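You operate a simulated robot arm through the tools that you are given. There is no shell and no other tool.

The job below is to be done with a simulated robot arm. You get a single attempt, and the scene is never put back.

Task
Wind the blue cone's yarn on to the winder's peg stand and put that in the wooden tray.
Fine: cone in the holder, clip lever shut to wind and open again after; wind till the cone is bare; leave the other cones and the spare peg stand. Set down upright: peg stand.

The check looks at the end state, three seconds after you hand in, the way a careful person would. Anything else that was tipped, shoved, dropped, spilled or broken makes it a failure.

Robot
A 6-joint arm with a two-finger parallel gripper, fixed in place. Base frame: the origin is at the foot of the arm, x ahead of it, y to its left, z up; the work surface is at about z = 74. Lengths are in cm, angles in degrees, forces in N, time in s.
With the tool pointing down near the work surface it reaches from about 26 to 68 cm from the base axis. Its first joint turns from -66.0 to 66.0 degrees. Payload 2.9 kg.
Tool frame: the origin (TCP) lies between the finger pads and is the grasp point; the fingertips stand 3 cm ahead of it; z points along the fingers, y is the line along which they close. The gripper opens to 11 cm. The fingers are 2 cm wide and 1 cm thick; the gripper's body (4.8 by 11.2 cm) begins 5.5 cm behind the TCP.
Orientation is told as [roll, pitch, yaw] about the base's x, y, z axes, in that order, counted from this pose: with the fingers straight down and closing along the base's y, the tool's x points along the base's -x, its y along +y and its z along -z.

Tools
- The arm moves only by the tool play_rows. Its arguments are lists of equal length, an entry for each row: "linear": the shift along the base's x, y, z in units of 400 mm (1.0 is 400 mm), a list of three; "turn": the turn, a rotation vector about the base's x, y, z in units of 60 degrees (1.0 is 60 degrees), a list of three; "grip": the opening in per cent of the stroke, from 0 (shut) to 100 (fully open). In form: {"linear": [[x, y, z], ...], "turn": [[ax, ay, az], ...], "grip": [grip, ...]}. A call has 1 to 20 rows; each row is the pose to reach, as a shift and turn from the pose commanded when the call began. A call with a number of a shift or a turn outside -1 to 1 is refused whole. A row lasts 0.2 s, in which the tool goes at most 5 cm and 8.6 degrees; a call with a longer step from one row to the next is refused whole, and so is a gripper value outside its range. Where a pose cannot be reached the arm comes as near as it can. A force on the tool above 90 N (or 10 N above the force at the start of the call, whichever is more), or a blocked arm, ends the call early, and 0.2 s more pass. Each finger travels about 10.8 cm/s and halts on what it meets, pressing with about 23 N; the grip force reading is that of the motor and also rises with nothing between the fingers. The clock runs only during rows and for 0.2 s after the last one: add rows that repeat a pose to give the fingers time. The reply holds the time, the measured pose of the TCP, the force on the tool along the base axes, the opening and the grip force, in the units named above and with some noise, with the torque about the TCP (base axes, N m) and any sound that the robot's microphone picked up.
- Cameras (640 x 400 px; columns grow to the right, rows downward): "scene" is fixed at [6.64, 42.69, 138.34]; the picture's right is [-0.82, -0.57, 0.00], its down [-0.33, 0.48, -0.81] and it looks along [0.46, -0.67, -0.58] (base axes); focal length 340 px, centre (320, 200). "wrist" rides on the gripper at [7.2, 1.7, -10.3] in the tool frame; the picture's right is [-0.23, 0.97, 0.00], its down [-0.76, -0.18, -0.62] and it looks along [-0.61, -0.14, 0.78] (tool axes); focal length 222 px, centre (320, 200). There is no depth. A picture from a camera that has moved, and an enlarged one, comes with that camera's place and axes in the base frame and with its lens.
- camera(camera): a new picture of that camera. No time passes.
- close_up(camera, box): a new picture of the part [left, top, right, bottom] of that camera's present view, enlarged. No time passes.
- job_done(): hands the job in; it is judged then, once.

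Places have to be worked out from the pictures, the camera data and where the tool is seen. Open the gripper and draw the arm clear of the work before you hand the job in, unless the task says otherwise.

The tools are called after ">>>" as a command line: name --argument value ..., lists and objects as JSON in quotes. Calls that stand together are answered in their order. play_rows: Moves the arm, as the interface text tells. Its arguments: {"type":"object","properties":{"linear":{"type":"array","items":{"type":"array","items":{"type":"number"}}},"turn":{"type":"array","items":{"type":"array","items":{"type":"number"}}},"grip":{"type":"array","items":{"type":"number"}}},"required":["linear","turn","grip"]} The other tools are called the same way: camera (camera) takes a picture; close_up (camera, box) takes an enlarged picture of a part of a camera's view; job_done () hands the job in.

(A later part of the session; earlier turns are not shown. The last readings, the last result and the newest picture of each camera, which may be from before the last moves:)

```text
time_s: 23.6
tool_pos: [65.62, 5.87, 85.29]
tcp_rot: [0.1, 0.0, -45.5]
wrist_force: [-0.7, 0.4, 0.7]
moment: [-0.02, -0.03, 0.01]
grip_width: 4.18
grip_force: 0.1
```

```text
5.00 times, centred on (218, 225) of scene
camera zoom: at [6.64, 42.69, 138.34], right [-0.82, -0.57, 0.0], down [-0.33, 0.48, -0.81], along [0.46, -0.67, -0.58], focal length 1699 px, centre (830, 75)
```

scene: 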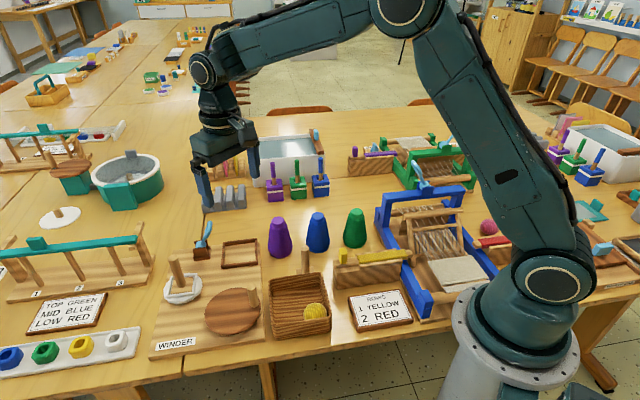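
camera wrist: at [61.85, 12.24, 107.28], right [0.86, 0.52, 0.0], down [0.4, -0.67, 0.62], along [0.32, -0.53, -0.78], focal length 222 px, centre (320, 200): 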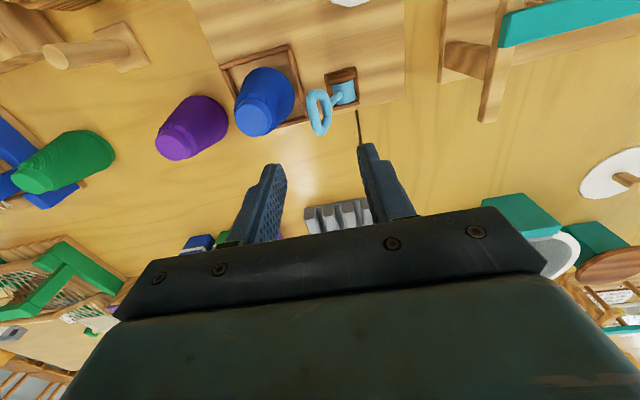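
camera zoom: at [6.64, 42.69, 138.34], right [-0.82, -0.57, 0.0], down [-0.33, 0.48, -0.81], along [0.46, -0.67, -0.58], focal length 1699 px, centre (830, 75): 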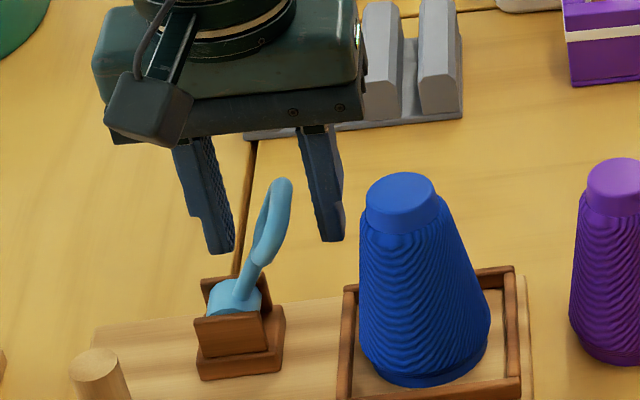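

The loop is between the fingers, no contact forces. I push gently along the board axis away from the cone (+x,+y) by 2.5 cm and watch the force and lever.

>>> play_rows --linear '[[0.009, 0.0088, 0], [0.018, 0.0175, 0], [0.027, 0.0263, 0], [0.036, 0.035, 0], [0.045, 0.0438, 0], [0.045, 0.0438, 0]]' --turn '[[0, 0, 0], [0, 0, 0], [0, 0, 0], [0, 0, 0], [0, 0, 0], [0, 0, 0]]' --grip '[38, 38, 38, 38, 38, 38]'

>>> close_up --camera "wrist" --box '[240, 90, 400, 210]'

>>> close_up --camera "scene" --box '[154, 185, 282, 265]'

```text
time_s: 25.0
tool_pos: [67.55, 7.64, 85.18]
tcp_rot: [0.1, 0.0, -45.6]
wrist_force: [0.1, 0.8, 0.0]
moment: [-0.01, 0.02, 0.02]
grip_width: 4.18
grip_force: 0.0
```

```text
3.33 times, centred on (320, 150) of wrist
camera zoom: at [63.67, 13.95, 95.65], right [0.85, 0.52, 0.0], down [0.41, -0.67, 0.62], along [0.32, -0.53, -0.78], focal length 740 px, centre (320, 367)
```

zoom: 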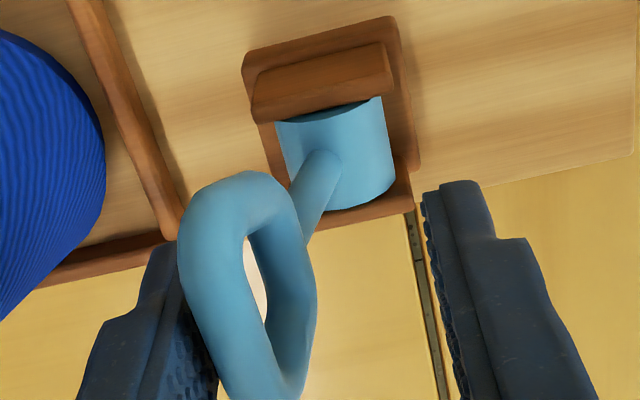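

```text
5.00 times, centred on (218, 225) of scene
camera zoom: at [6.64, 42.69, 138.34], right [-0.82, -0.57, 0.0], down [-0.33, 0.48, -0.81], along [0.46, -0.67, -0.58], focal length 1699 px, centre (830, 75)
```

zoom: 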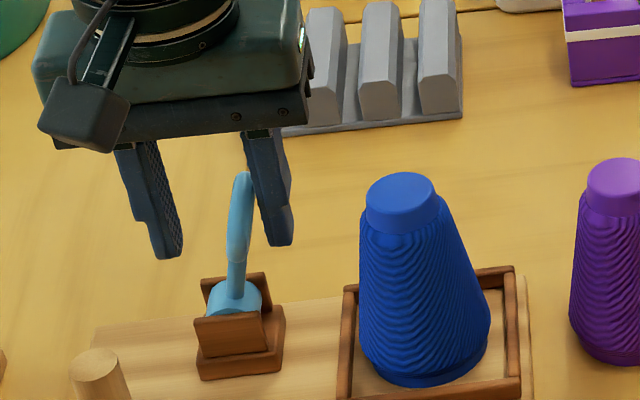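

The lever swings away from the cone with almost no force. I keep pushing the same way another 2 cm and watch reach and force.

>>> play_rows --linear '[[0.009, 0.0088, 0], [0.018, 0.0175, 0], [0.027, 0.0263, 0], [0.036, 0.035, 0], [0.036, 0.035, 0]]' --turn '[[0, 0, 0], [0, 0, 0], [0, 0, 0], [0, 0, 0], [0, 0, 0]]' --grip '[38, 38, 38, 38, 38]'

>>> close_up --camera "wrist" --box '[240, 90, 400, 210]'

>>> close_up --camera "scene" --box '[154, 185, 282, 265]'

```text
time_s: 26.2
tool_pos: [67.77, 8.43, 85.3]
tcp_rot: [0.1, 0.0, -45.6]
wrist_force: [-0.4, 0.1, 0.2]
moment: [0.02, -0.01, 0.03]
grip_width: 4.19
grip_force: 0.1
out of reach, approached as far as the arm can: row 2, 3, 4, 5
```

```text
3.33 times, centred on (320, 150) of wrist
camera zoom: at [63.92, 14.87, 95.71], right [0.85, 0.52, 0.0], down [0.41, -0.67, 0.62], along [0.32, -0.53, -0.78], focal length 740 px, centre (320, 367)
```

zoom: 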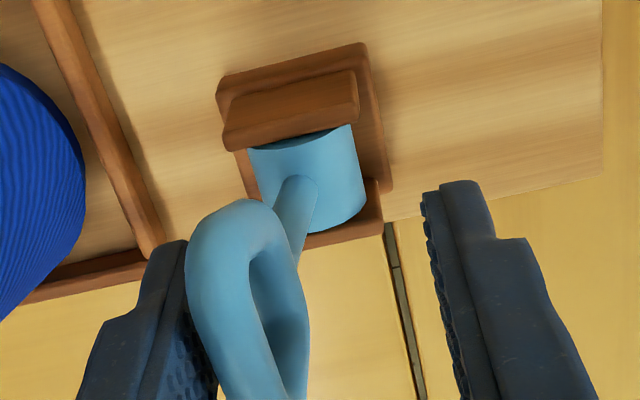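

```text
5.00 times, centred on (218, 225) of scene
camera zoom: at [6.64, 42.69, 138.34], right [-0.82, -0.57, 0.0], down [-0.33, 0.48, -0.81], along [0.46, -0.67, -0.58], focal length 1699 px, centre (830, 75)
```

zoom: 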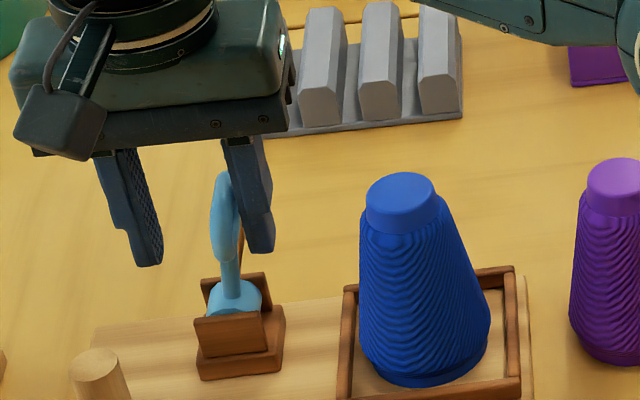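

Straight-down reach ends here with the lever nearly vertical and still free. I tilt the tool about 24° outward about the lever's pivot axis to gain reach, keeping position.

>>> play_rows --linear '[[0, 0, 0], [0, 0, 0], [0, 0, 0], [0, 0, 0], [0, 0, 0]]' --turn '[[0.07, -0.0715, 0], [0.14, -0.143, 0], [0.21, -0.2145, 0], [0.28, -0.286, 0], [0.28, -0.286, 0]]' --grip '[38, 38, 38, 38, 38]'

>>> close_up --camera "wrist" --box '[220, 60, 420, 210]'

>>> close_up --camera "scene" --box '[138, 165, 282, 265]'

```text
time_s: 27.4
tool_pos: [67.81, 8.54, 85.37]
tcp_rot: [24.1, 0.0, -45.6]
wrist_force: [0.0, -0.6, 0.5]
moment: [-0.01, -0.01, -0.02]
grip_width: 4.18
grip_force: 0.1
```

```text
2.67 times, centred on (320, 135) of wrist
camera zoom: at [60.83, 11.88, 95.56], right [0.79, 0.46, 0.4], down [0.24, -0.84, 0.5], along [0.56, -0.3, -0.77], focal length 592 px, centre (320, 373)
```

zoom: 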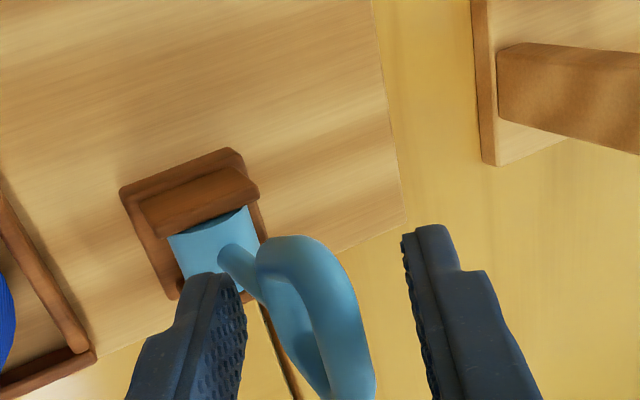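

```text
4.00 times, centred on (210, 215) of scene
camera zoom: at [6.64, 42.69, 138.34], right [-0.82, -0.57, 0.0], down [-0.33, 0.48, -0.81], along [0.46, -0.67, -0.58], focal length 1359 px, centre (760, 140)
```

zoom: 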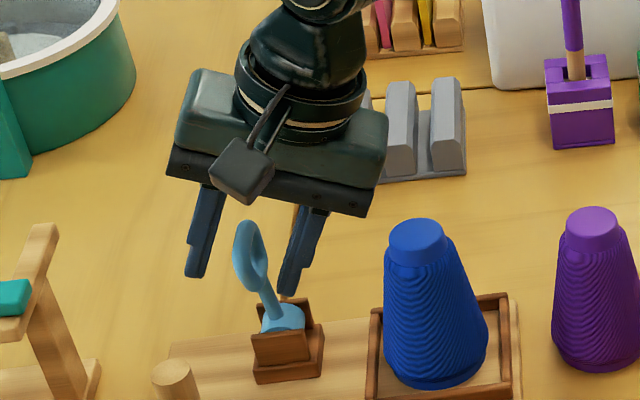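

The lever is now past vertical, still moving freely. I push a further 3 cm along the same axis in the tilted pose.

>>> play_rows --linear '[[0.0134, 0.0131, 0], [0.0268, 0.0262, -0.003], [0.0402, 0.0394, -0.008], [0.0536, 0.0525, -0.012], [0.0536, 0.0525, -0.012]]' --turn '[[0, 0, 0], [0, 0, 0], [0, 0, 0], [0, 0, 0], [0, 0, 0]]' --grip '[38, 38, 38, 38, 38]'

>>> close_up --camera "wrist" --box '[220, 60, 420, 210]'

>>> close_up --camera "scene" --box '[138, 165, 282, 265]'

```text
time_s: 28.6
tool_pos: [69.49, 10.15, 85.44]
tcp_rot: [23.4, 0.1, -45.8]
wrist_force: [-60.0, -26.8, 58.0]
moment: [-1.43, 3.24, -0.53]
grip_width: 5.86
grip_force: 16.7
```

```text
2.67 times, centred on (320, 135) of wrist
camera zoom: at [62.75, 13.58, 95.64], right [0.8, 0.46, 0.39], down [0.24, -0.83, 0.5], along [0.55, -0.31, -0.78], focal length 592 px, centre (320, 373)
```

zoom: 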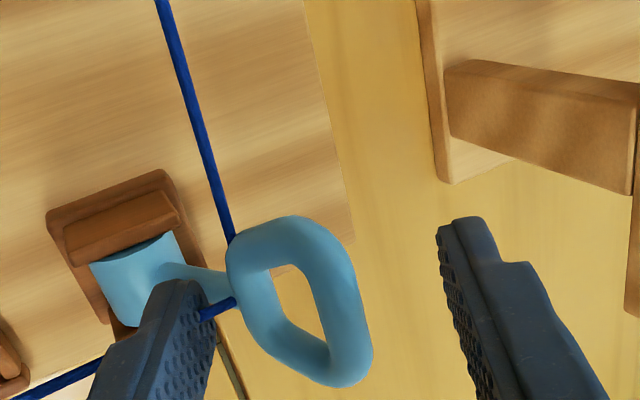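

```text
4.00 times, centred on (210, 215) of scene
camera zoom: at [6.38, 42.61, 138.38], right [-0.82, -0.57, 0.0], down [-0.33, 0.48, -0.81], along [0.46, -0.67, -0.58], focal length 1359 px, centre (760, 140)
```

zoom: 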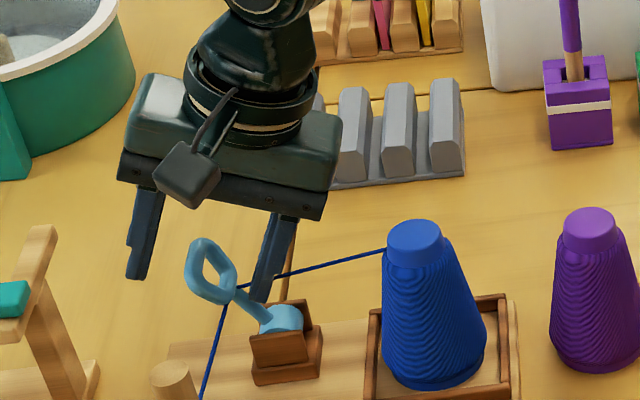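

The yarn has appeared, running cone → lever → peg, and the lever hit its stop (shut). I open the fingers a bit, back off toward the cone side, then lift straight up so as not to drag the lever.

>>> play_rows --linear '[[-0.012, -0.0117, 0], [-0.024, -0.0235, 0.0], [-0.036, -0.035, 0.0], [-0.036, -0.035, 0.02], [-0.036, -0.035, 0.06], [-0.036, -0.035, 0.12], [-0.036, -0.035, 0.2], [-0.036, -0.035, 0.28], [-0.036, -0.035, 0.28]]' --turn '[[0, 0, 0], [0, 0, 0], [0, 0, 0], [0, 0, 0], [0, 0, 0], [0, 0, 0], [0, 0, 0], [0, 0, 0], [0, 0, 0]]' --grip '[60, 64, 64, 64, 64, 64, 64, 64, 64]'

>>> camera --camera "wrist"

>>> close_up --camera "scene" --box '[120, 200, 312, 340]'

```text
time_s: 30.6
tool_pos: [68.33, 9.06, 96.31]
tcp_rot: [24.1, 0.1, -45.7]
wrist_force: [0.7, 0.8, 0.4]
moment: [0.0, 0.04, 0.02]
grip_width: 7.05
grip_force: 0.0
```

```text
taken
camera wrist: at [61.45, 12.46, 106.38], right [0.79, 0.46, 0.4], down [0.24, -0.84, 0.5], along [0.56, -0.3, -0.77], focal length 222 px, centre (320, 200)
```

wrist: 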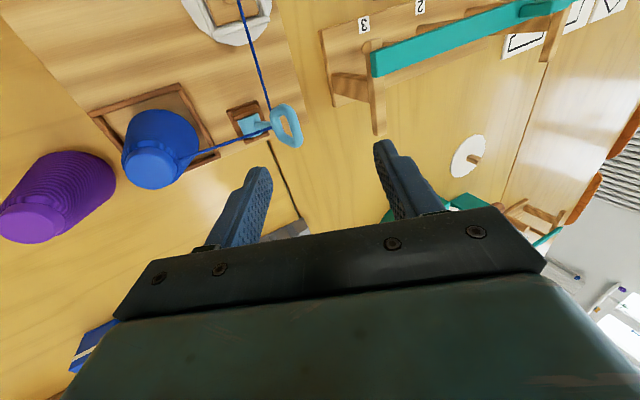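

```text
2.86 times, centred on (216, 270) of scene
camera zoom: at [6.64, 42.69, 138.34], right [-0.82, -0.57, 0.0], down [-0.33, 0.48, -0.81], along [0.46, -0.67, -0.58], focal length 971 px, centre (617, 0)
```

zoom: 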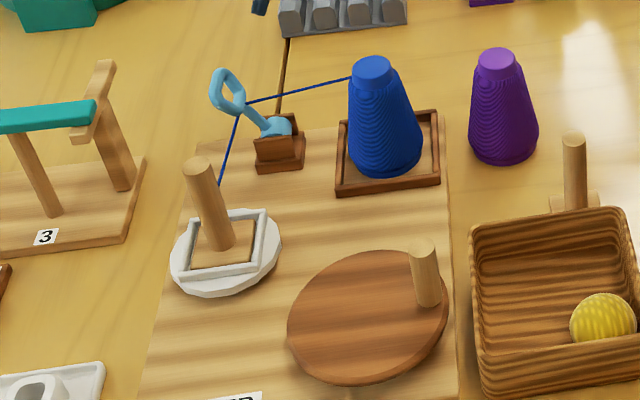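

Lever is shut and stays put with the yarn routed. I now undo the tilt while moving back over the crank disc.

>>> play_rows --linear '[[-0.06, 0.01, 0.05], [-0.14, 0.03, 0.09], [-0.24, 0.06, 0.1], [-0.34, 0.09, 0.1], [-0.42, 0.11, 0.1], [-0.45, 0.125, 0.1], [-0.45, 0.125, 0.1]]' --turn '[[-0.05, 0.0511, 0], [-0.11, 0.1124, 0], [-0.17, 0.1737, 0], [-0.23, 0.235, 0], [-0.28, 0.286, 0], [-0.28, 0.286, 0], [-0.28, 0.286, 0]]' --grip '[64, 50, 40, 30, 20, 10, 0]'

>>> play_rows --linear '[[0, 0, 0], [0, 0, 0], [0, 0, 0], [0, 0, 0], [0, 0, 0], [0, 0, 0], [0, 0, 0]]' --turn '[[0, 0, 0.13], [0, 0, 0.26], [0, 0, 0.39], [0, 0, 0.52], [0, 0, 0.65], [0, 0, 0.76], [0, 0, 0.76]]' --grip '[0, 0, 0, 0, 0, 0, 0]'

>>> camera --camera "wrist"

>>> close_up --camera "wrist" --box '[220, 10, 440, 150]'

>>> camera --camera "scene"

```text
time_s: 32.2
tool_pos: [50.38, 14.11, 100.06]
tcp_rot: [0.1, 0.0, -45.6]
wrist_force: [0.4, -0.9, -0.8]
moment: [-0.01, 0.0, 0.05]
grip_width: 0.0
grip_force: 23.3
```

```text
time_s: 33.8
tool_pos: [50.44, 14.1, 99.97]
tcp_rot: [0.1, -0.1, 0.1]
wrist_force: [0.2, -0.2, -0.2]
moment: [-0.02, 0.01, 0.0]
grip_width: 0.0
grip_force: 23.3
```

```text
taken
camera wrist: at [43.21, 15.85, 110.44], right [0.23, 0.97, 0.0], down [0.76, -0.18, 0.62], along [0.61, -0.14, -0.78], focal length 222 px, centre (320, 200)
```

wrist: 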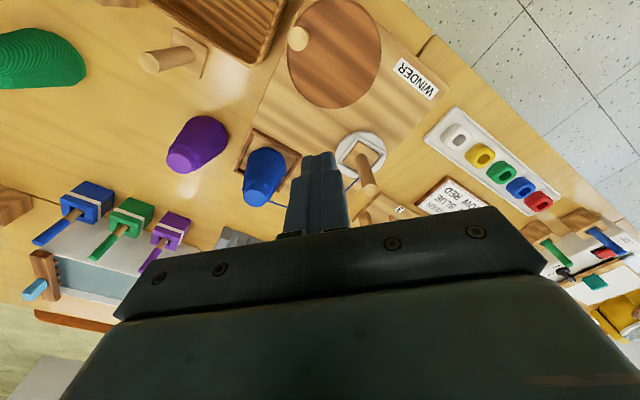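

```text
2.86 times, centred on (330, 80) of wrist
camera zoom: at [43.21, 15.85, 110.44], right [0.23, 0.97, 0.0], down [0.76, -0.18, 0.62], along [0.61, -0.14, -0.78], focal length 635 px, centre (291, 543)
```

zoom: 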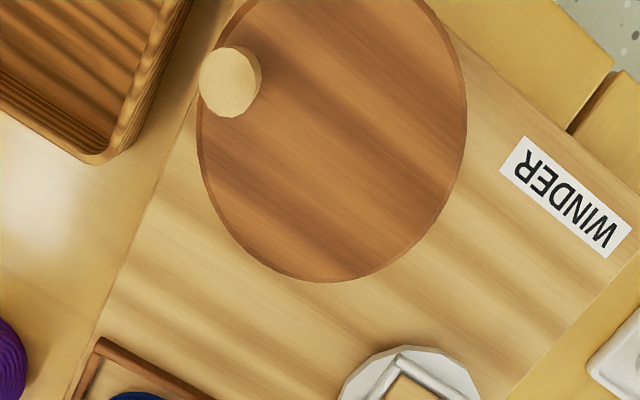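

```text
taken
```

scene: 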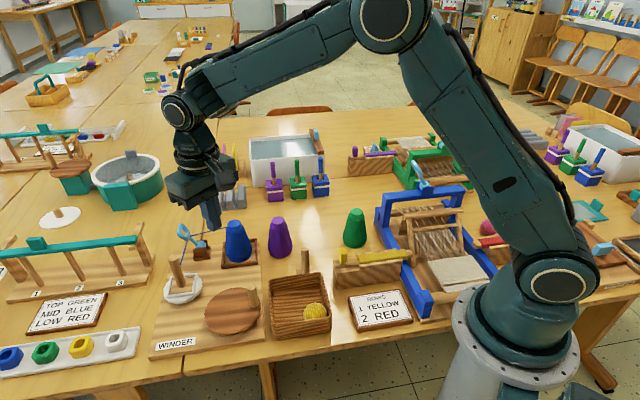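

The disc is partly cut off at the top of the image, so I shift back 7 cm to see the whole crank.

>>> play_rows --linear '[[-0.09, 0.01, 0.0], [-0.17, 0.03, 0.0], [-0.17, 0.03, 0.0]]' --turn '[[0, 0, 0], [0, 0, 0], [0, 0, 0]]' --grip '[0, 0, 0]'

>>> close_up --camera "wrist" --box '[220, 30, 440, 170]'

```text
time_s: 34.6
tool_pos: [43.57, 15.16, 99.86]
tcp_rot: [0.0, 0.0, 0.1]
wrist_force: [-0.2, -0.4, -0.1]
moment: [0.0, 0.01, -0.01]
grip_width: 0.01
grip_force: 23.1
```

```text
2.86 times, centred on (330, 100) of wrist
camera zoom: at [36.36, 17.1, 110.34], right [0.23, 0.97, 0.0], down [0.76, -0.18, 0.62], along [0.61, -0.14, -0.78], focal length 635 px, centre (291, 486)
```

zoom: 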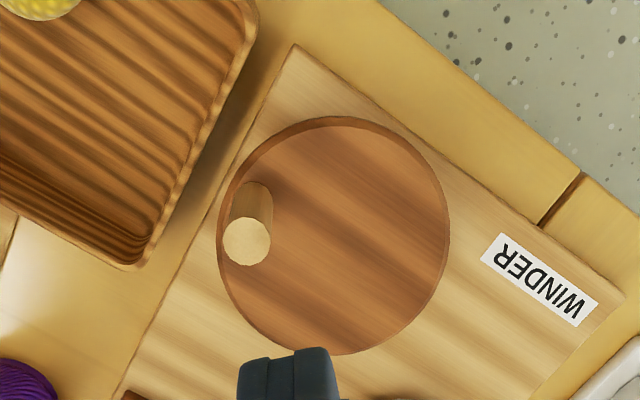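

Crank: disc centre ≈ (47.1,16.8), knob ≈ (44.3,13.4), 2 cm thick, top z≈83, crank radius ≈4.4. I bring the closed fingers down beside the knob on its circle, tips just above the disc.

>>> play_rows --linear '[[-0.015, 0.02, -0.08], [-0.022, 0.031, -0.18], [-0.022, 0.031, -0.28], [-0.022, 0.031, -0.38], [-0.022, 0.031, -0.44], [-0.022, 0.031, -0.46], [-0.022, 0.031, -0.46]]' --turn '[[0, 0, 0], [0, 0, 0], [0, 0, 0], [0, 0, 0], [0, 0, 0], [0, 0, 0], [0, 0, 0]]' --grip '[0, 0, 0, 0, 0, 0, 0]'

>>> camera --camera "wrist"

>>> close_up --camera "scene" --box '[150, 220, 310, 340]'

```text
time_s: 36.2
tool_pos: [42.83, 16.43, 81.69]
tcp_rot: [0.0, 0.0, 0.0]
wrist_force: [-0.2, -0.2, -0.4]
moment: [0.01, 0.01, -0.01]
grip_width: 0.02
grip_force: 23.1
```

```text
taken
camera wrist: at [35.64, 18.32, 92.1], right [0.23, 0.97, 0.0], down [0.76, -0.18, 0.62], along [0.61, -0.14, -0.78], focal length 222 px, centre (320, 200)
```

wrist: 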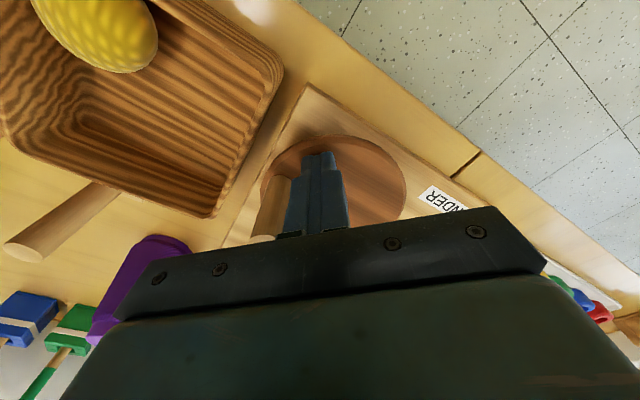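

```text
3.33 times, centred on (230, 280) of scene
camera zoom: at [6.64, 42.69, 138.34], right [-0.82, -0.57, 0.0], down [-0.33, 0.48, -0.81], along [0.46, -0.67, -0.58], focal length 1132 px, centre (620, -67)
```

zoom: 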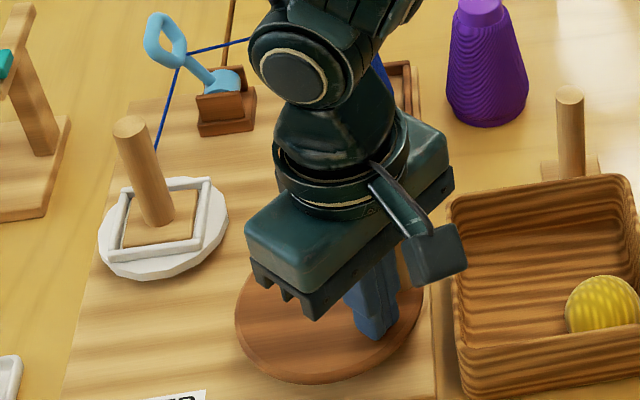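

Fingers are beside the knob with no contact. I push the knob counter-clockwise along its circle through about 120° as a first test, watching force and yarn.

>>> play_rows --linear '[[0.0091, -0.037, 0], [0.031, -0.0683, 0], [0.0623, -0.0902, 0], [0.0992, -0.1001, 0], [0.1372, -0.0968, 0], [0.1719, -0.0806, 0], [0.1719, -0.0806, 0]]' --turn '[[0, 0, 0], [0, 0, 0], [0, 0, 0], [0, 0, 0], [0, 0, 0], [0, 0, 0], [0, 0, 0]]' --grip '[0, 0, 0, 0, 0, 0, 0]'

>>> camera --camera "wrist"

>>> close_up --camera "scene" --box '[150, 220, 310, 340]'

```text
time_s: 37.8
tool_pos: [49.61, 13.4, 81.58]
tcp_rot: [0.0, 0.0, 0.0]
wrist_force: [0.3, 0.2, -0.3]
moment: [0.02, -0.02, -0.02]
grip_width: 0.0
grip_force: 22.9
```

```text
taken
camera wrist: at [42.38, 15.08, 92.08], right [0.23, 0.97, 0.0], down [0.76, -0.18, 0.62], along [0.61, -0.14, -0.78], focal length 222 px, centre (320, 200)
```

wrist: 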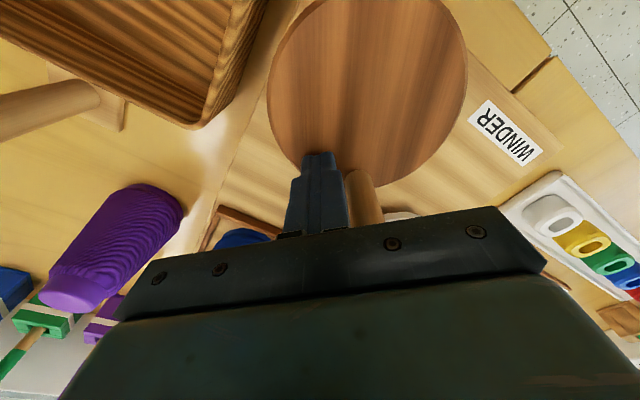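

```text
3.33 times, centred on (230, 280) of scene
camera zoom: at [6.64, 42.69, 138.34], right [-0.82, -0.57, 0.0], down [-0.33, 0.48, -0.81], along [0.46, -0.67, -0.58], focal length 1132 px, centre (620, -67)
```

zoom: 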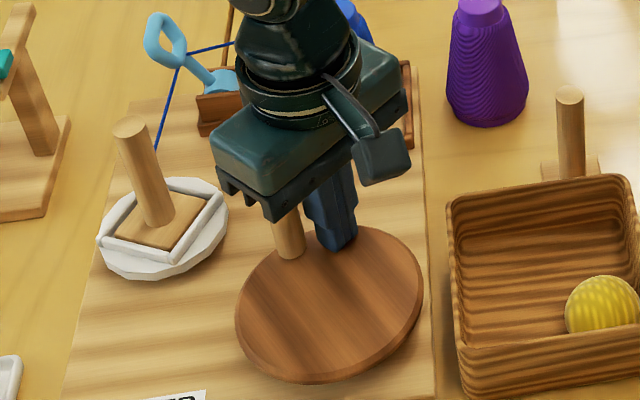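

The knob turns with negligible force and the spindle plate turned with it. I run one full revolution along the same circle (18 rows of 20°).

>>> play_rows --linear '[[0.027, 0.027, 0], [0.0432, 0.0616, 0], [0.0465, 0.0997, 0], [0.0366, 0.1366, 0], [0.0147, 0.1679, 0], [-0.0166, 0.1898, 0], [-0.0535, 0.1997, 0], [-0.0916, 0.1964, 0], [-0.1262, 0.1802, 0], [-0.1532, 0.1532, 0], [-0.1694, 0.1186, 0], [-0.1727, 0.0805, 0], [-0.1628, 0.0436, 0], [-0.1409, 0.0123, 0], [-0.1096, -0.0096, 0], [-0.0727, -0.0195, 0], [-0.0346, -0.0162, 0], [0, 0, 0]]' --turn '[[0, 0, 0], [0, 0, 0], [0, 0, 0], [0, 0, 0], [0, 0, 0], [0, 0, 0], [0, 0, 0], [0, 0, 0], [0, 0, 0], [0, 0, 0], [0, 0, 0], [0, 0, 0], [0, 0, 0], [0, 0, 0], [0, 0, 0], [0, 0, 0], [0, 0, 0], [0, 0, 0]]' --grip '[0, 0, 0, 0, 0, 0, 0, 0, 0, 0, 0, 0, 0, 0, 0, 0, 0, 0]'

>>> camera --camera "wrist"

>>> close_up --camera "scene" --box '[150, 200, 310, 320]'

```text
time_s: 41.6
tool_pos: [49.51, 13.4, 81.68]
tcp_rot: [0.0, 0.0, 0.0]
wrist_force: [0.0, -0.1, 0.5]
moment: [-0.01, -0.02, 0.0]
grip_width: 0.0
grip_force: 23.3
```

```text
taken
camera wrist: at [42.34, 15.12, 92.07], right [0.23, 0.97, 0.0], down [0.76, -0.18, 0.62], along [0.61, -0.14, -0.78], focal length 222 px, centre (320, 200)
```

wrist: 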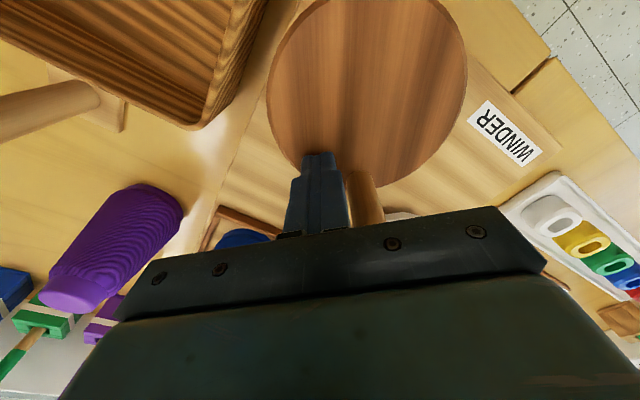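

```text
3.33 times, centred on (230, 260) of scene
camera zoom: at [6.64, 42.69, 138.34], right [-0.82, -0.57, 0.0], down [-0.33, 0.48, -0.81], along [0.46, -0.67, -0.58], focal length 1132 px, centre (620, 0)
```

zoom: 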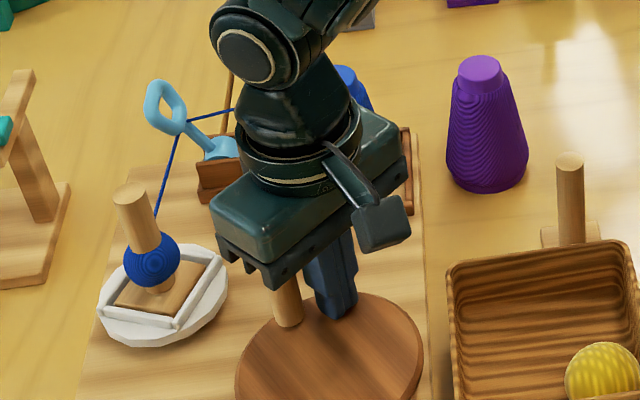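

Yarn is winding onto the peg in a blue ball after about 1.3 turns. I run another revolution.

>>> play_rows --linear '[[0.027, 0.027, 0], [0.0432, 0.0616, 0], [0.0465, 0.0997, 0], [0.0366, 0.1366, 0], [0.0147, 0.1679, 0], [-0.0166, 0.1898, 0], [-0.0535, 0.1997, 0], [-0.0916, 0.1964, 0], [-0.1262, 0.1802, 0], [-0.1532, 0.1532, 0], [-0.1694, 0.1186, 0], [-0.1727, 0.0805, 0], [-0.1628, 0.0436, 0], [-0.1409, 0.0123, 0], [-0.1096, -0.0096, 0], [-0.0727, -0.0195, 0], [-0.0346, -0.0162, 0], [0, 0, 0]]' --turn '[[0, 0, 0], [0, 0, 0], [0, 0, 0], [0, 0, 0], [0, 0, 0], [0, 0, 0], [0, 0, 0], [0, 0, 0], [0, 0, 0], [0, 0, 0], [0, 0, 0], [0, 0, 0], [0, 0, 0], [0, 0, 0], [0, 0, 0], [0, 0, 0], [0, 0, 0], [0, 0, 0]]' --grip '[0, 0, 0, 0, 0, 0, 0, 0, 0, 0, 0, 0, 0, 0, 0, 0, 0, 0]'

>>> close_up --camera "scene" --box '[150, 200, 310, 320]'

```text
time_s: 45.4
tool_pos: [49.54, 13.43, 81.73]
tcp_rot: [0.0, 0.0, 0.0]
wrist_force: [0.0, 0.3, 0.2]
moment: [-0.01, -0.05, -0.03]
grip_width: 0.0
grip_force: 23.1
```

```text
3.33 times, centred on (230, 260) of scene
camera zoom: at [6.64, 42.69, 138.34], right [-0.82, -0.57, 0.0], down [-0.33, 0.48, -0.81], along [0.46, -0.67, -0.58], focal length 1132 px, centre (620, 0)
```

zoom: 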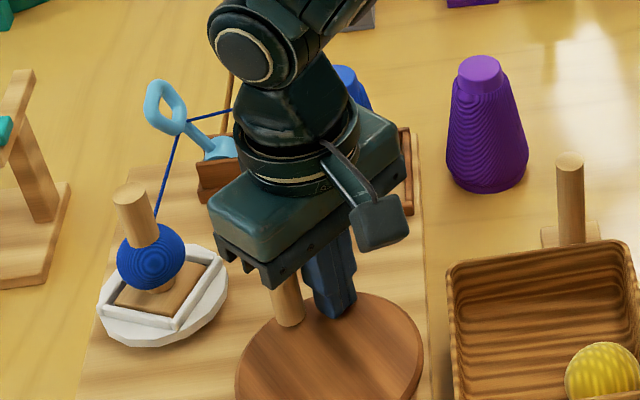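

The ball grows. I continue half a turn further and stop with the arm on the near side of the disc so the cone is visible.

>>> play_rows --linear '[[0.027, 0.027, 0], [0.0432, 0.0616, 0], [0.0465, 0.0997, 0], [0.0366, 0.1366, 0], [0.0147, 0.1679, 0], [-0.0166, 0.1898, 0], [-0.0535, 0.1997, 0], [-0.0916, 0.1964, 0], [-0.1262, 0.1802, 0], [-0.1532, 0.1532, 0], [-0.1694, 0.1186, 0], [-0.1694, 0.1186, 0]]' --turn '[[0, 0, 0], [0, 0, 0], [0, 0, 0], [0, 0, 0], [0, 0, 0], [0, 0, 0], [0, 0, 0], [0, 0, 0], [0, 0, 0], [0, 0, 0], [0, 0, 0], [0, 0, 0]]' --grip '[0, 0, 0, 0, 0, 0, 0, 0, 0, 0, 0, 0]'

>>> close_up --camera "scene" --box '[150, 200, 310, 320]'

>>> camera --camera "wrist"

```text
time_s: 48.0
tool_pos: [42.74, 18.08, 81.79]
tcp_rot: [0.0, 0.0, 0.0]
wrist_force: [0.9, 0.3, -0.2]
moment: [-0.01, -0.01, 0.02]
grip_width: 0.0
grip_force: 22.8
```

```text
3.33 times, centred on (230, 260) of scene
camera zoom: at [6.64, 42.69, 138.34], right [-0.82, -0.57, 0.0], down [-0.33, 0.48, -0.81], along [0.46, -0.67, -0.58], focal length 1132 px, centre (620, 0)
```

zoom: 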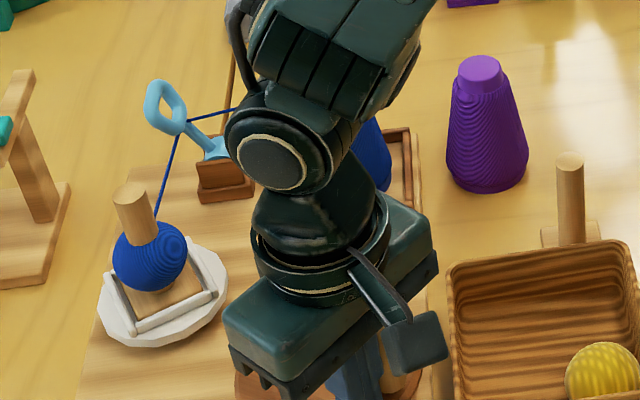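

```text
taken
camera wrist: at [35.54, 19.83, 92.11], right [0.23, 0.97, 0.0], down [0.76, -0.18, 0.62], along [0.61, -0.14, -0.78], focal length 222 px, centre (320, 200)
```

wrist: 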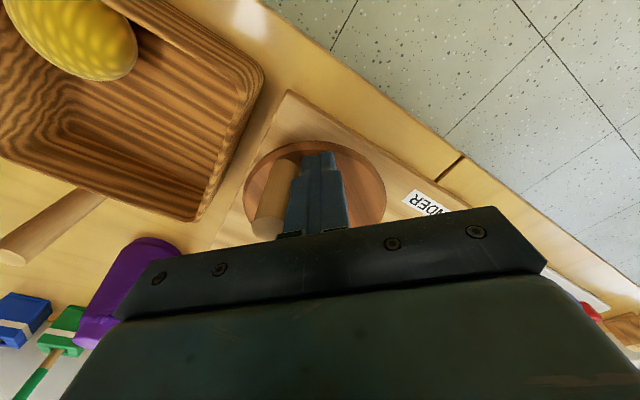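

The ball is larger; the arm hides most of the cone. I continue another 280° and stop at a different phase for a view of the cone.

>>> play_rows --linear '[[-0.0033, -0.0381, 0], [0.0066, -0.075, 0], [0.0285, -0.1063, 0], [0.0598, -0.1282, 0], [0.0967, -0.1381, 0], [0.1347, -0.1347, 0], [0.1694, -0.1186, 0], [0.1964, -0.0916, 0], [0.2125, -0.057, 0], [0.2158, -0.0189, 0], [0.206, 0.018, 0], [0.184, 0.0493, 0], [0.1527, 0.0712, 0], [0.1159, 0.0811, 0], [0.1159, 0.0811, 0]]' --turn '[[0, 0, 0], [0, 0, 0], [0, 0, 0], [0, 0, 0], [0, 0, 0], [0, 0, 0], [0, 0, 0], [0, 0, 0], [0, 0, 0], [0, 0, 0], [0, 0, 0], [0, 0, 0], [0, 0, 0], [0, 0, 0], [0, 0, 0]]' --grip '[0, 0, 0, 0, 0, 0, 0, 0, 0, 0, 0, 0, 0, 0, 0]'

>>> close_up --camera "scene" --box '[150, 200, 310, 320]'

```text
time_s: 51.2
tool_pos: [47.41, 21.39, 81.56]
tcp_rot: [-0.1, 0.1, 0.0]
wrist_force: [1.1, -0.9, 5.9]
moment: [-0.05, 0.05, 0.04]
grip_width: 0.0
grip_force: 22.5
```

```text
3.33 times, centred on (230, 260) of scene
camera zoom: at [6.63, 42.68, 138.34], right [-0.82, -0.57, 0.0], down [-0.33, 0.48, -0.81], along [0.46, -0.67, -0.58], focal length 1132 px, centre (620, 0)
```

zoom: 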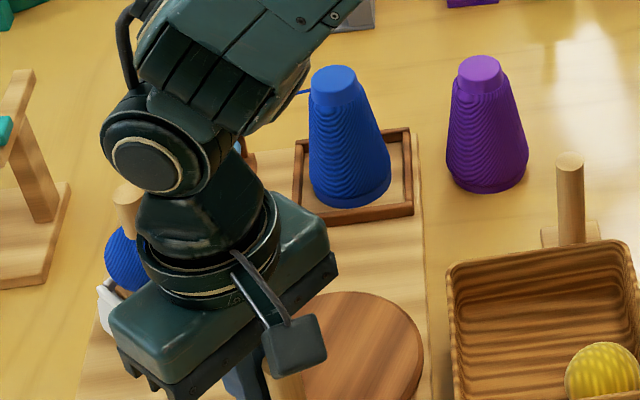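

The cone is visible and still has plenty of yarn. A small upward force (5.9 N) showed at this phase, so I raise 0.5 cm and run two faster revolutions (36° per row).

>>> play_rows --linear '[[-0.0663, -0.0153, 0.0125], [-0.1109, -0.0666, 0.0125], [-0.1168, -0.1343, 0.0125], [-0.0818, -0.1926, 0.0125], [-0.0192, -0.2192, 0.0125], [0.0471, -0.2039, 0.0125], [0.0917, -0.1526, 0.0125], [0.0976, -0.0848, 0.0125], [0.0626, -0.0266, 0.0125], [0, 0, 0.0125], [-0.0663, -0.0153, 0.0125], [-0.1109, -0.0666, 0.0125], [-0.1168, -0.1343, 0.0125], [-0.0818, -0.1926, 0.0125], [-0.0192, -0.2192, 0.0125], [0.0471, -0.2039, 0.0125], [0.0917, -0.1526, 0.0125], [0.0976, -0.0848, 0.0125], [0.0626, -0.0266, 0.0125], [0, 0, 0.0125]]' --turn '[[0, 0, 0], [0, 0, 0], [0, 0, 0], [0, 0, 0], [0, 0, 0], [0, 0, 0], [0, 0, 0], [0, 0, 0], [0, 0, 0], [0, 0, 0], [0, 0, 0], [0, 0, 0], [0, 0, 0], [0, 0, 0], [0, 0, 0], [0, 0, 0], [0, 0, 0], [0, 0, 0], [0, 0, 0], [0, 0, 0]]' --grip '[0, 0, 0, 0, 0, 0, 0, 0, 0, 0, 0, 0, 0, 0, 0, 0, 0, 0, 0, 0]'

>>> close_up --camera "scene" --box '[150, 200, 310, 320]'

>>> camera --camera "wrist"

```text
time_s: 55.4
tool_pos: [47.38, 21.4, 82.03]
tcp_rot: [0.0, -0.1, -0.1]
wrist_force: [-0.5, 0.0, 0.2]
moment: [-0.01, 0.01, -0.01]
grip_width: 0.0
grip_force: 23.0
```

```text
3.33 times, centred on (230, 260) of scene
camera zoom: at [6.64, 42.69, 138.34], right [-0.82, -0.57, 0.0], down [-0.33, 0.48, -0.81], along [0.46, -0.67, -0.58], focal length 1132 px, centre (620, 0)
```

zoom: 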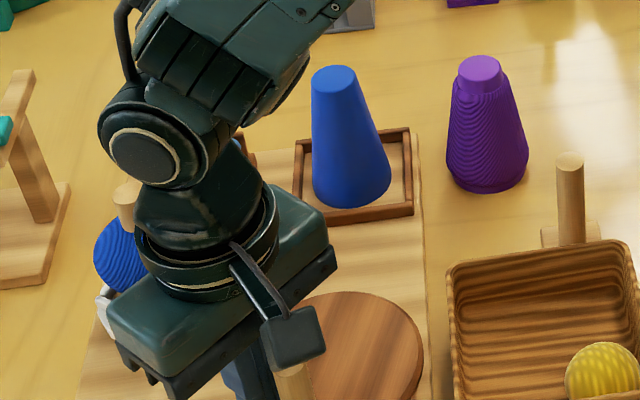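

```text
taken
camera wrist: at [40.28, 23.13, 92.54], right [0.23, 0.97, 0.0], down [0.76, -0.18, 0.62], along [0.61, -0.14, -0.78], focal length 222 px, centre (320, 200)
```

wrist: 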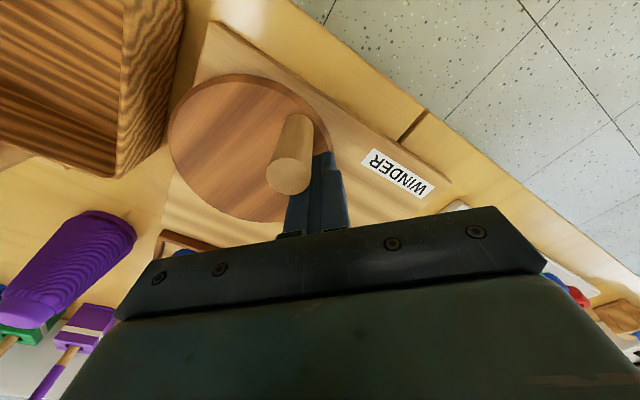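

The cone now looks smooth. I enlarge it to check that it is entirely bare.

>>> close_up --camera "scene" --box '[205, 205, 285, 260]'

>>> close_up --camera "scene" --box '[150, 230, 230, 300]'

```text
7.27 times, centred on (245, 232) of scene
camera zoom: at [6.64, 42.69, 138.34], right [-0.82, -0.57, 0.0], down [-0.33, 0.48, -0.81], along [0.46, -0.67, -0.58], focal length 2471 px, centre (866, -36)
```

zoom: 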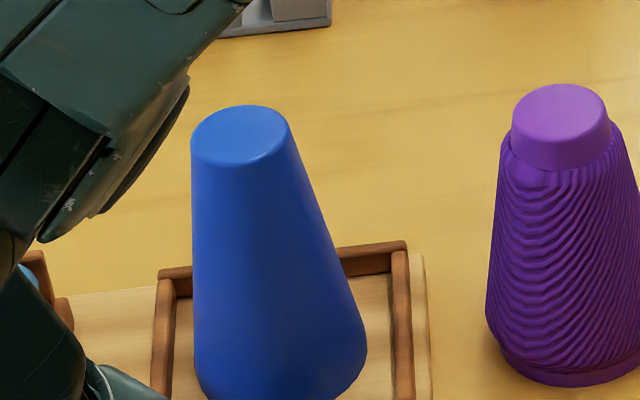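

```text
5.71 times, centred on (190, 265) of scene
camera zoom: at [6.64, 42.69, 138.34], right [-0.82, -0.57, 0.0], down [-0.33, 0.48, -0.81], along [0.46, -0.67, -0.58], focal length 1941 px, centre (1063, -171)
```

zoom: 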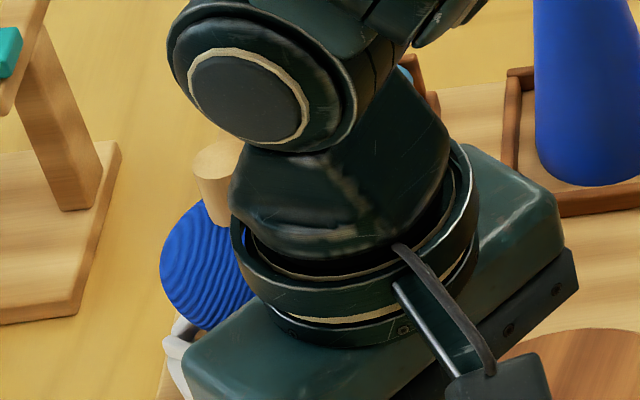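

The cone is bare, so winding is finished. I lift clear of the crank and look at the lever's present position.

>>> play_rows --linear '[[0, 0, 0.1], [0, 0, 0.2], [0, 0, 0.32], [0.05, -0.04, 0.4], [0.13, -0.1, 0.4], [0.22, -0.17, 0.4], [0.3, -0.23, 0.4], [0.36, -0.28, 0.4], [0.36, -0.28, 0.4]]' --turn '[[0, 0, 0], [0, 0, 0], [0, 0, 0], [0, 0, 0], [0, 0, 0], [0, 0, 0], [0, 0, 0], [0, 0, 0], [0, 0, 0]]' --grip '[0, 0, 0, 0, 0, 0, 0, 0, 0]'

>>> camera --camera "wrist"

>>> close_up --camera "scene" --box '[130, 200, 290, 320]'

>>> close_up --camera "wrist" --box '[240, 40, 440, 180]'

```text
time_s: 57.4
tool_pos: [61.77, 10.11, 98.3]
tcp_rot: [0.1, 0.0, 0.0]
wrist_force: [-0.3, 0.2, -0.1]
moment: [-0.01, 0.01, -0.02]
grip_width: 0.0
grip_force: 23.2
```

```text
taken
camera wrist: at [54.61, 11.92, 108.66], right [0.23, 0.97, 0.0], down [0.76, -0.18, 0.62], along [0.61, -0.14, -0.78], focal length 222 px, centre (320, 200)
```

wrist: 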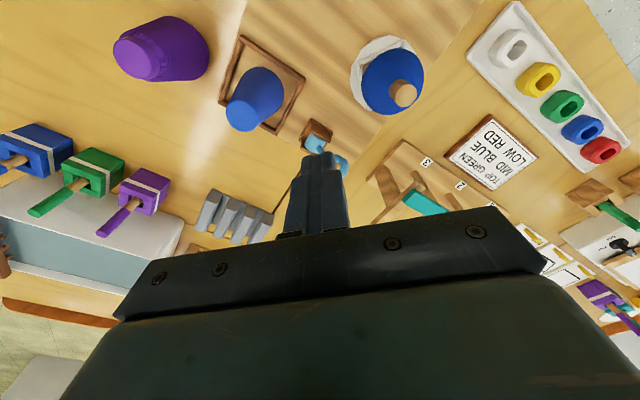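

```text
3.33 times, centred on (210, 260) of scene
camera zoom: at [6.64, 42.69, 138.34], right [-0.82, -0.57, 0.0], down [-0.33, 0.48, -0.81], along [0.46, -0.67, -0.58], focal length 1132 px, centre (687, 0)
```

zoom: 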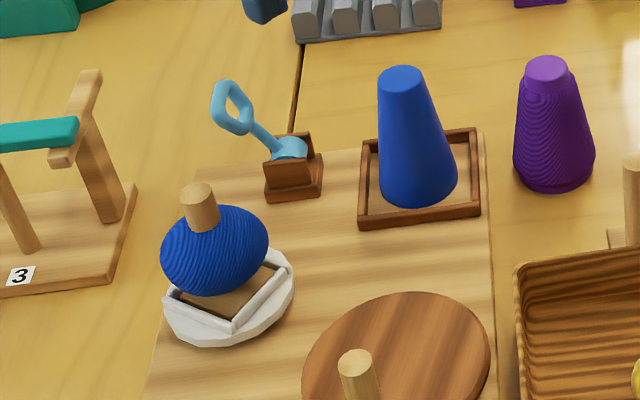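

```text
2.86 times, centred on (340, 110) of wrist
camera zoom: at [54.61, 11.92, 108.66], right [0.23, 0.97, 0.0], down [0.76, -0.18, 0.62], along [0.61, -0.14, -0.78], focal length 635 px, centre (263, 457)
```

zoom: 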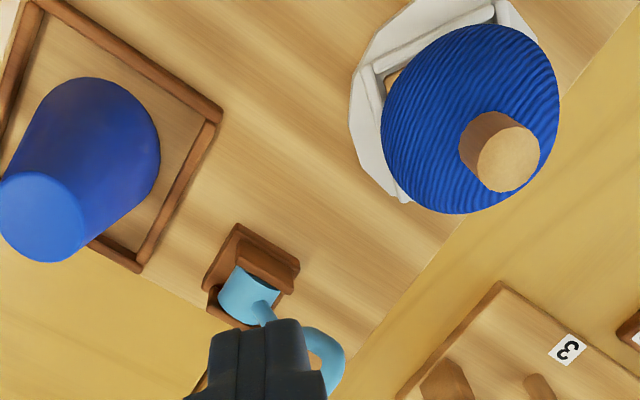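

Lever sits mirrored, leaning about 26° away from the cone (loop centre ≈ (69.5,10.35,83.6)), and the peg carries a 7 cm ball. To open it I will push from the far side with closed fingers; first I yaw -45.6° and move nearer.

>>> play_rows --linear '[[0.02, 0, 0], [0.04, 0, 0], [0.06, 0, 0.0], [0.08, 0, 0], [0.1, 0, 0], [0.11, 0, 0], [0.11, 0, 0]]' --turn '[[0, 0, -0.13], [0, 0, -0.26], [0, 0, -0.39], [0, 0, -0.52], [0, 0, -0.65], [0, 0, -0.76], [0, 0, -0.76]]' --grip '[0, 0, 0, 0, 0, 0, 0]'

>>> play_rows --linear '[[0.02, 0.008, 0], [0.05, 0.02, 0], [0.08, 0.03, 0], [0.11, 0.042, 0], [0.135, 0.053, 0], [0.135, 0.053, 0]]' --turn '[[0.0875, -0.0894, 0], [0.175, -0.1788, 0], [0.2625, -0.268, 0], [0.35, -0.3575, 0], [0.35, -0.3575, 0], [0.35, -0.3575, 0]]' --grip '[0, 0, 0, 0, 0, 0]'

>>> camera --camera "wrist"

>>> close_up --camera "scene" --box '[110, 140, 290, 270]'

```text
time_s: 59.0
tool_pos: [66.36, 10.25, 98.1]
tcp_rot: [0.1, 0.0, -45.6]
wrist_force: [0.2, 1.2, -0.2]
moment: [0.01, -0.01, 0.0]
grip_width: 0.02
grip_force: 23.0
```

```text
time_s: 60.4
tool_pos: [63.97, 8.36, 108.59]
tcp_rot: [22.8, 3.4, -44.0]
wrist_force: [-0.8, -1.5, -0.4]
moment: [0.0, -0.01, 0.02]
grip_width: 0.0
grip_force: 23.2
out of reach, approached as far as the arm can: row 1, 2, 3, 4, 5, 6
```

```text
taken
camera wrist: at [57.56, 11.23, 119.21], right [0.8, 0.47, 0.36], down [0.29, -0.84, 0.46], along [0.52, -0.26, -0.81], focal length 222 px, centre (320, 200)
```

wrist: 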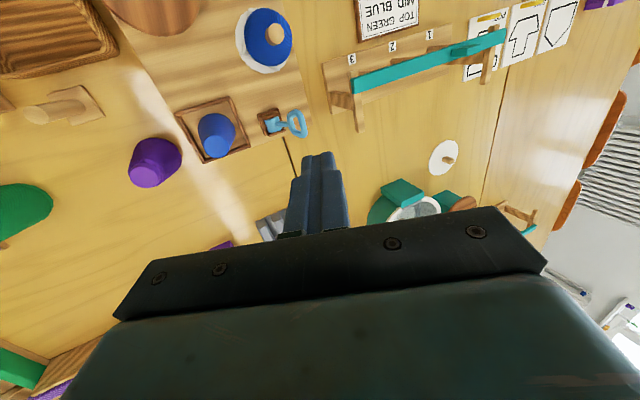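

```text
3.08 times, centred on (200, 205) of scene
camera zoom: at [6.63, 42.7, 138.34], right [-0.82, -0.57, 0.0], down [-0.33, 0.48, -0.81], along [0.46, -0.67, -0.58], focal length 1045 px, centre (689, 185)
```

zoom: 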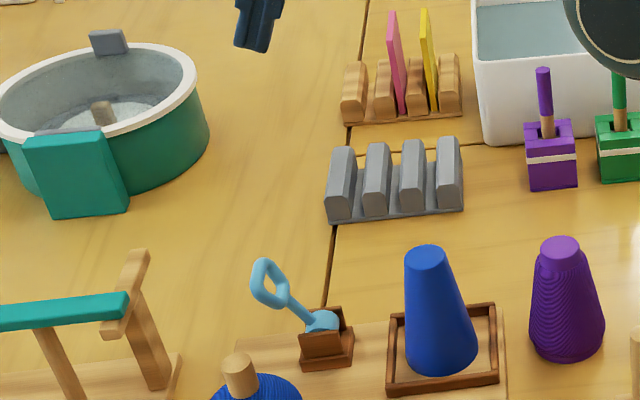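

That tilted pose at height was out of reach and the arm rose to z=108. Better plan: with the tool straight down and the fingers wide open, both fingers can straddle the lever, and the outer finger then sweeps it back. I first return to tool-down, yaw -45.6°, at z≈97.

>>> play_rows --linear '[[0, 0, -0.05], [0, 0, -0.1], [0, 0, -0.16], [0, 0, -0.22], [0, 0, -0.28], [0, 0, -0.29]]' --turn '[[-0.0626, 0.0446, -0.003], [-0.1252, 0.0892, -0.006], [-0.1878, 0.1338, -0.009], [-0.2504, 0.1784, -0.012], [-0.313, 0.223, -0.015], [-0.313, 0.223, -0.015]]' --grip '[30, 60, 80, 90, 93, 93]'

>>> camera --camera "wrist"

```text
time_s: 61.8
tool_pos: [64.33, 8.68, 97.1]
tcp_rot: [0.0, -0.5, -45.5]
wrist_force: [-0.7, 0.3, -0.2]
moment: [-0.01, 0.01, 0.02]
grip_width: 10.23
grip_force: 0.1
```

```text
taken
camera wrist: at [60.47, 15.07, 107.4], right [0.85, 0.52, 0.0], down [0.4, -0.66, 0.63], along [0.33, -0.54, -0.78], focal length 222 px, centre (320, 200)
```

wrist: 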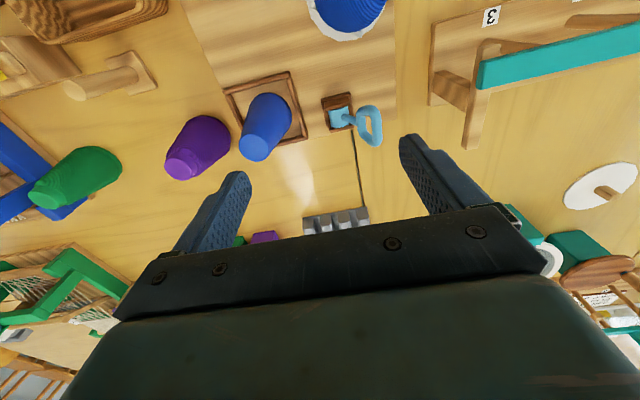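

Back to tool-down with the fingers at 10.2 cm. I move over the lever at (67.5,8.25,92), tips still above it, and check the straddle.

>>> play_rows --linear '[[0.02, -0.003, -0.03], [0.04, -0.006, -0.07], [0.065, -0.009, -0.11], [0.079, -0.011, -0.1275], [0.079, -0.011, -0.1275]]' --turn '[[0, 0, 0], [0, 0, 0], [0, 0, 0], [0, 0, 0], [0, 0, 0]]' --grip '[93, 93, 93, 93, 93]'

>>> camera --camera "wrist"

>>> close_up --camera "wrist" --box '[220, 50, 440, 210]'

>>> close_up --camera "scene" --box '[120, 170, 280, 280]'

```text
time_s: 63.0
tool_pos: [67.47, 8.14, 91.97]
tcp_rot: [0.0, -0.4, -45.5]
wrist_force: [0.9, -0.2, 0.5]
moment: [0.0, 0.0, -0.01]
grip_width: 10.25
grip_force: 0.0
```

```text
taken
camera wrist: at [63.56, 14.68, 102.36], right [0.85, 0.52, 0.0], down [0.4, -0.66, 0.63], along [0.33, -0.54, -0.78], focal length 222 px, centre (320, 200)
```

wrist: 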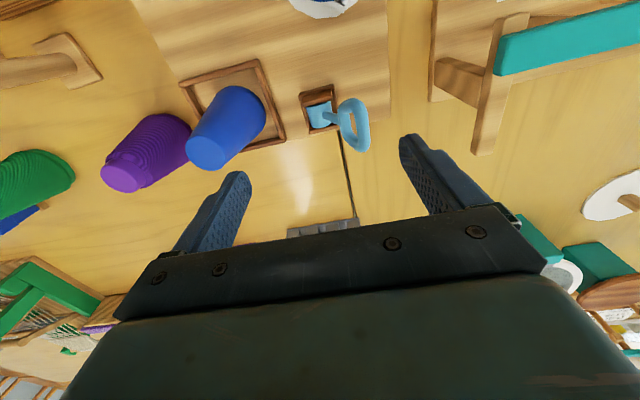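

```text
2.50 times, centred on (330, 130) of wrist
camera zoom: at [63.56, 14.68, 102.36], right [0.85, 0.52, 0.0], down [0.4, -0.66, 0.63], along [0.33, -0.54, -0.78], focal length 555 px, centre (295, 375)
```

zoom: 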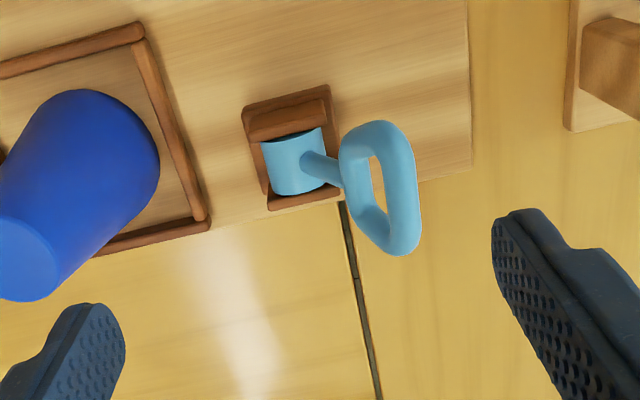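

```text
3.64 times, centred on (200, 225) of scene
camera zoom: at [6.64, 42.69, 138.34], right [-0.82, -0.57, 0.0], down [-0.33, 0.48, -0.81], along [0.46, -0.67, -0.58], focal length 1235 px, centre (756, 109)
```

zoom: 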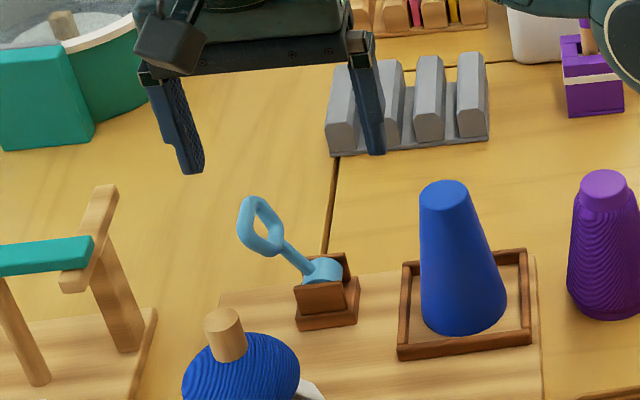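

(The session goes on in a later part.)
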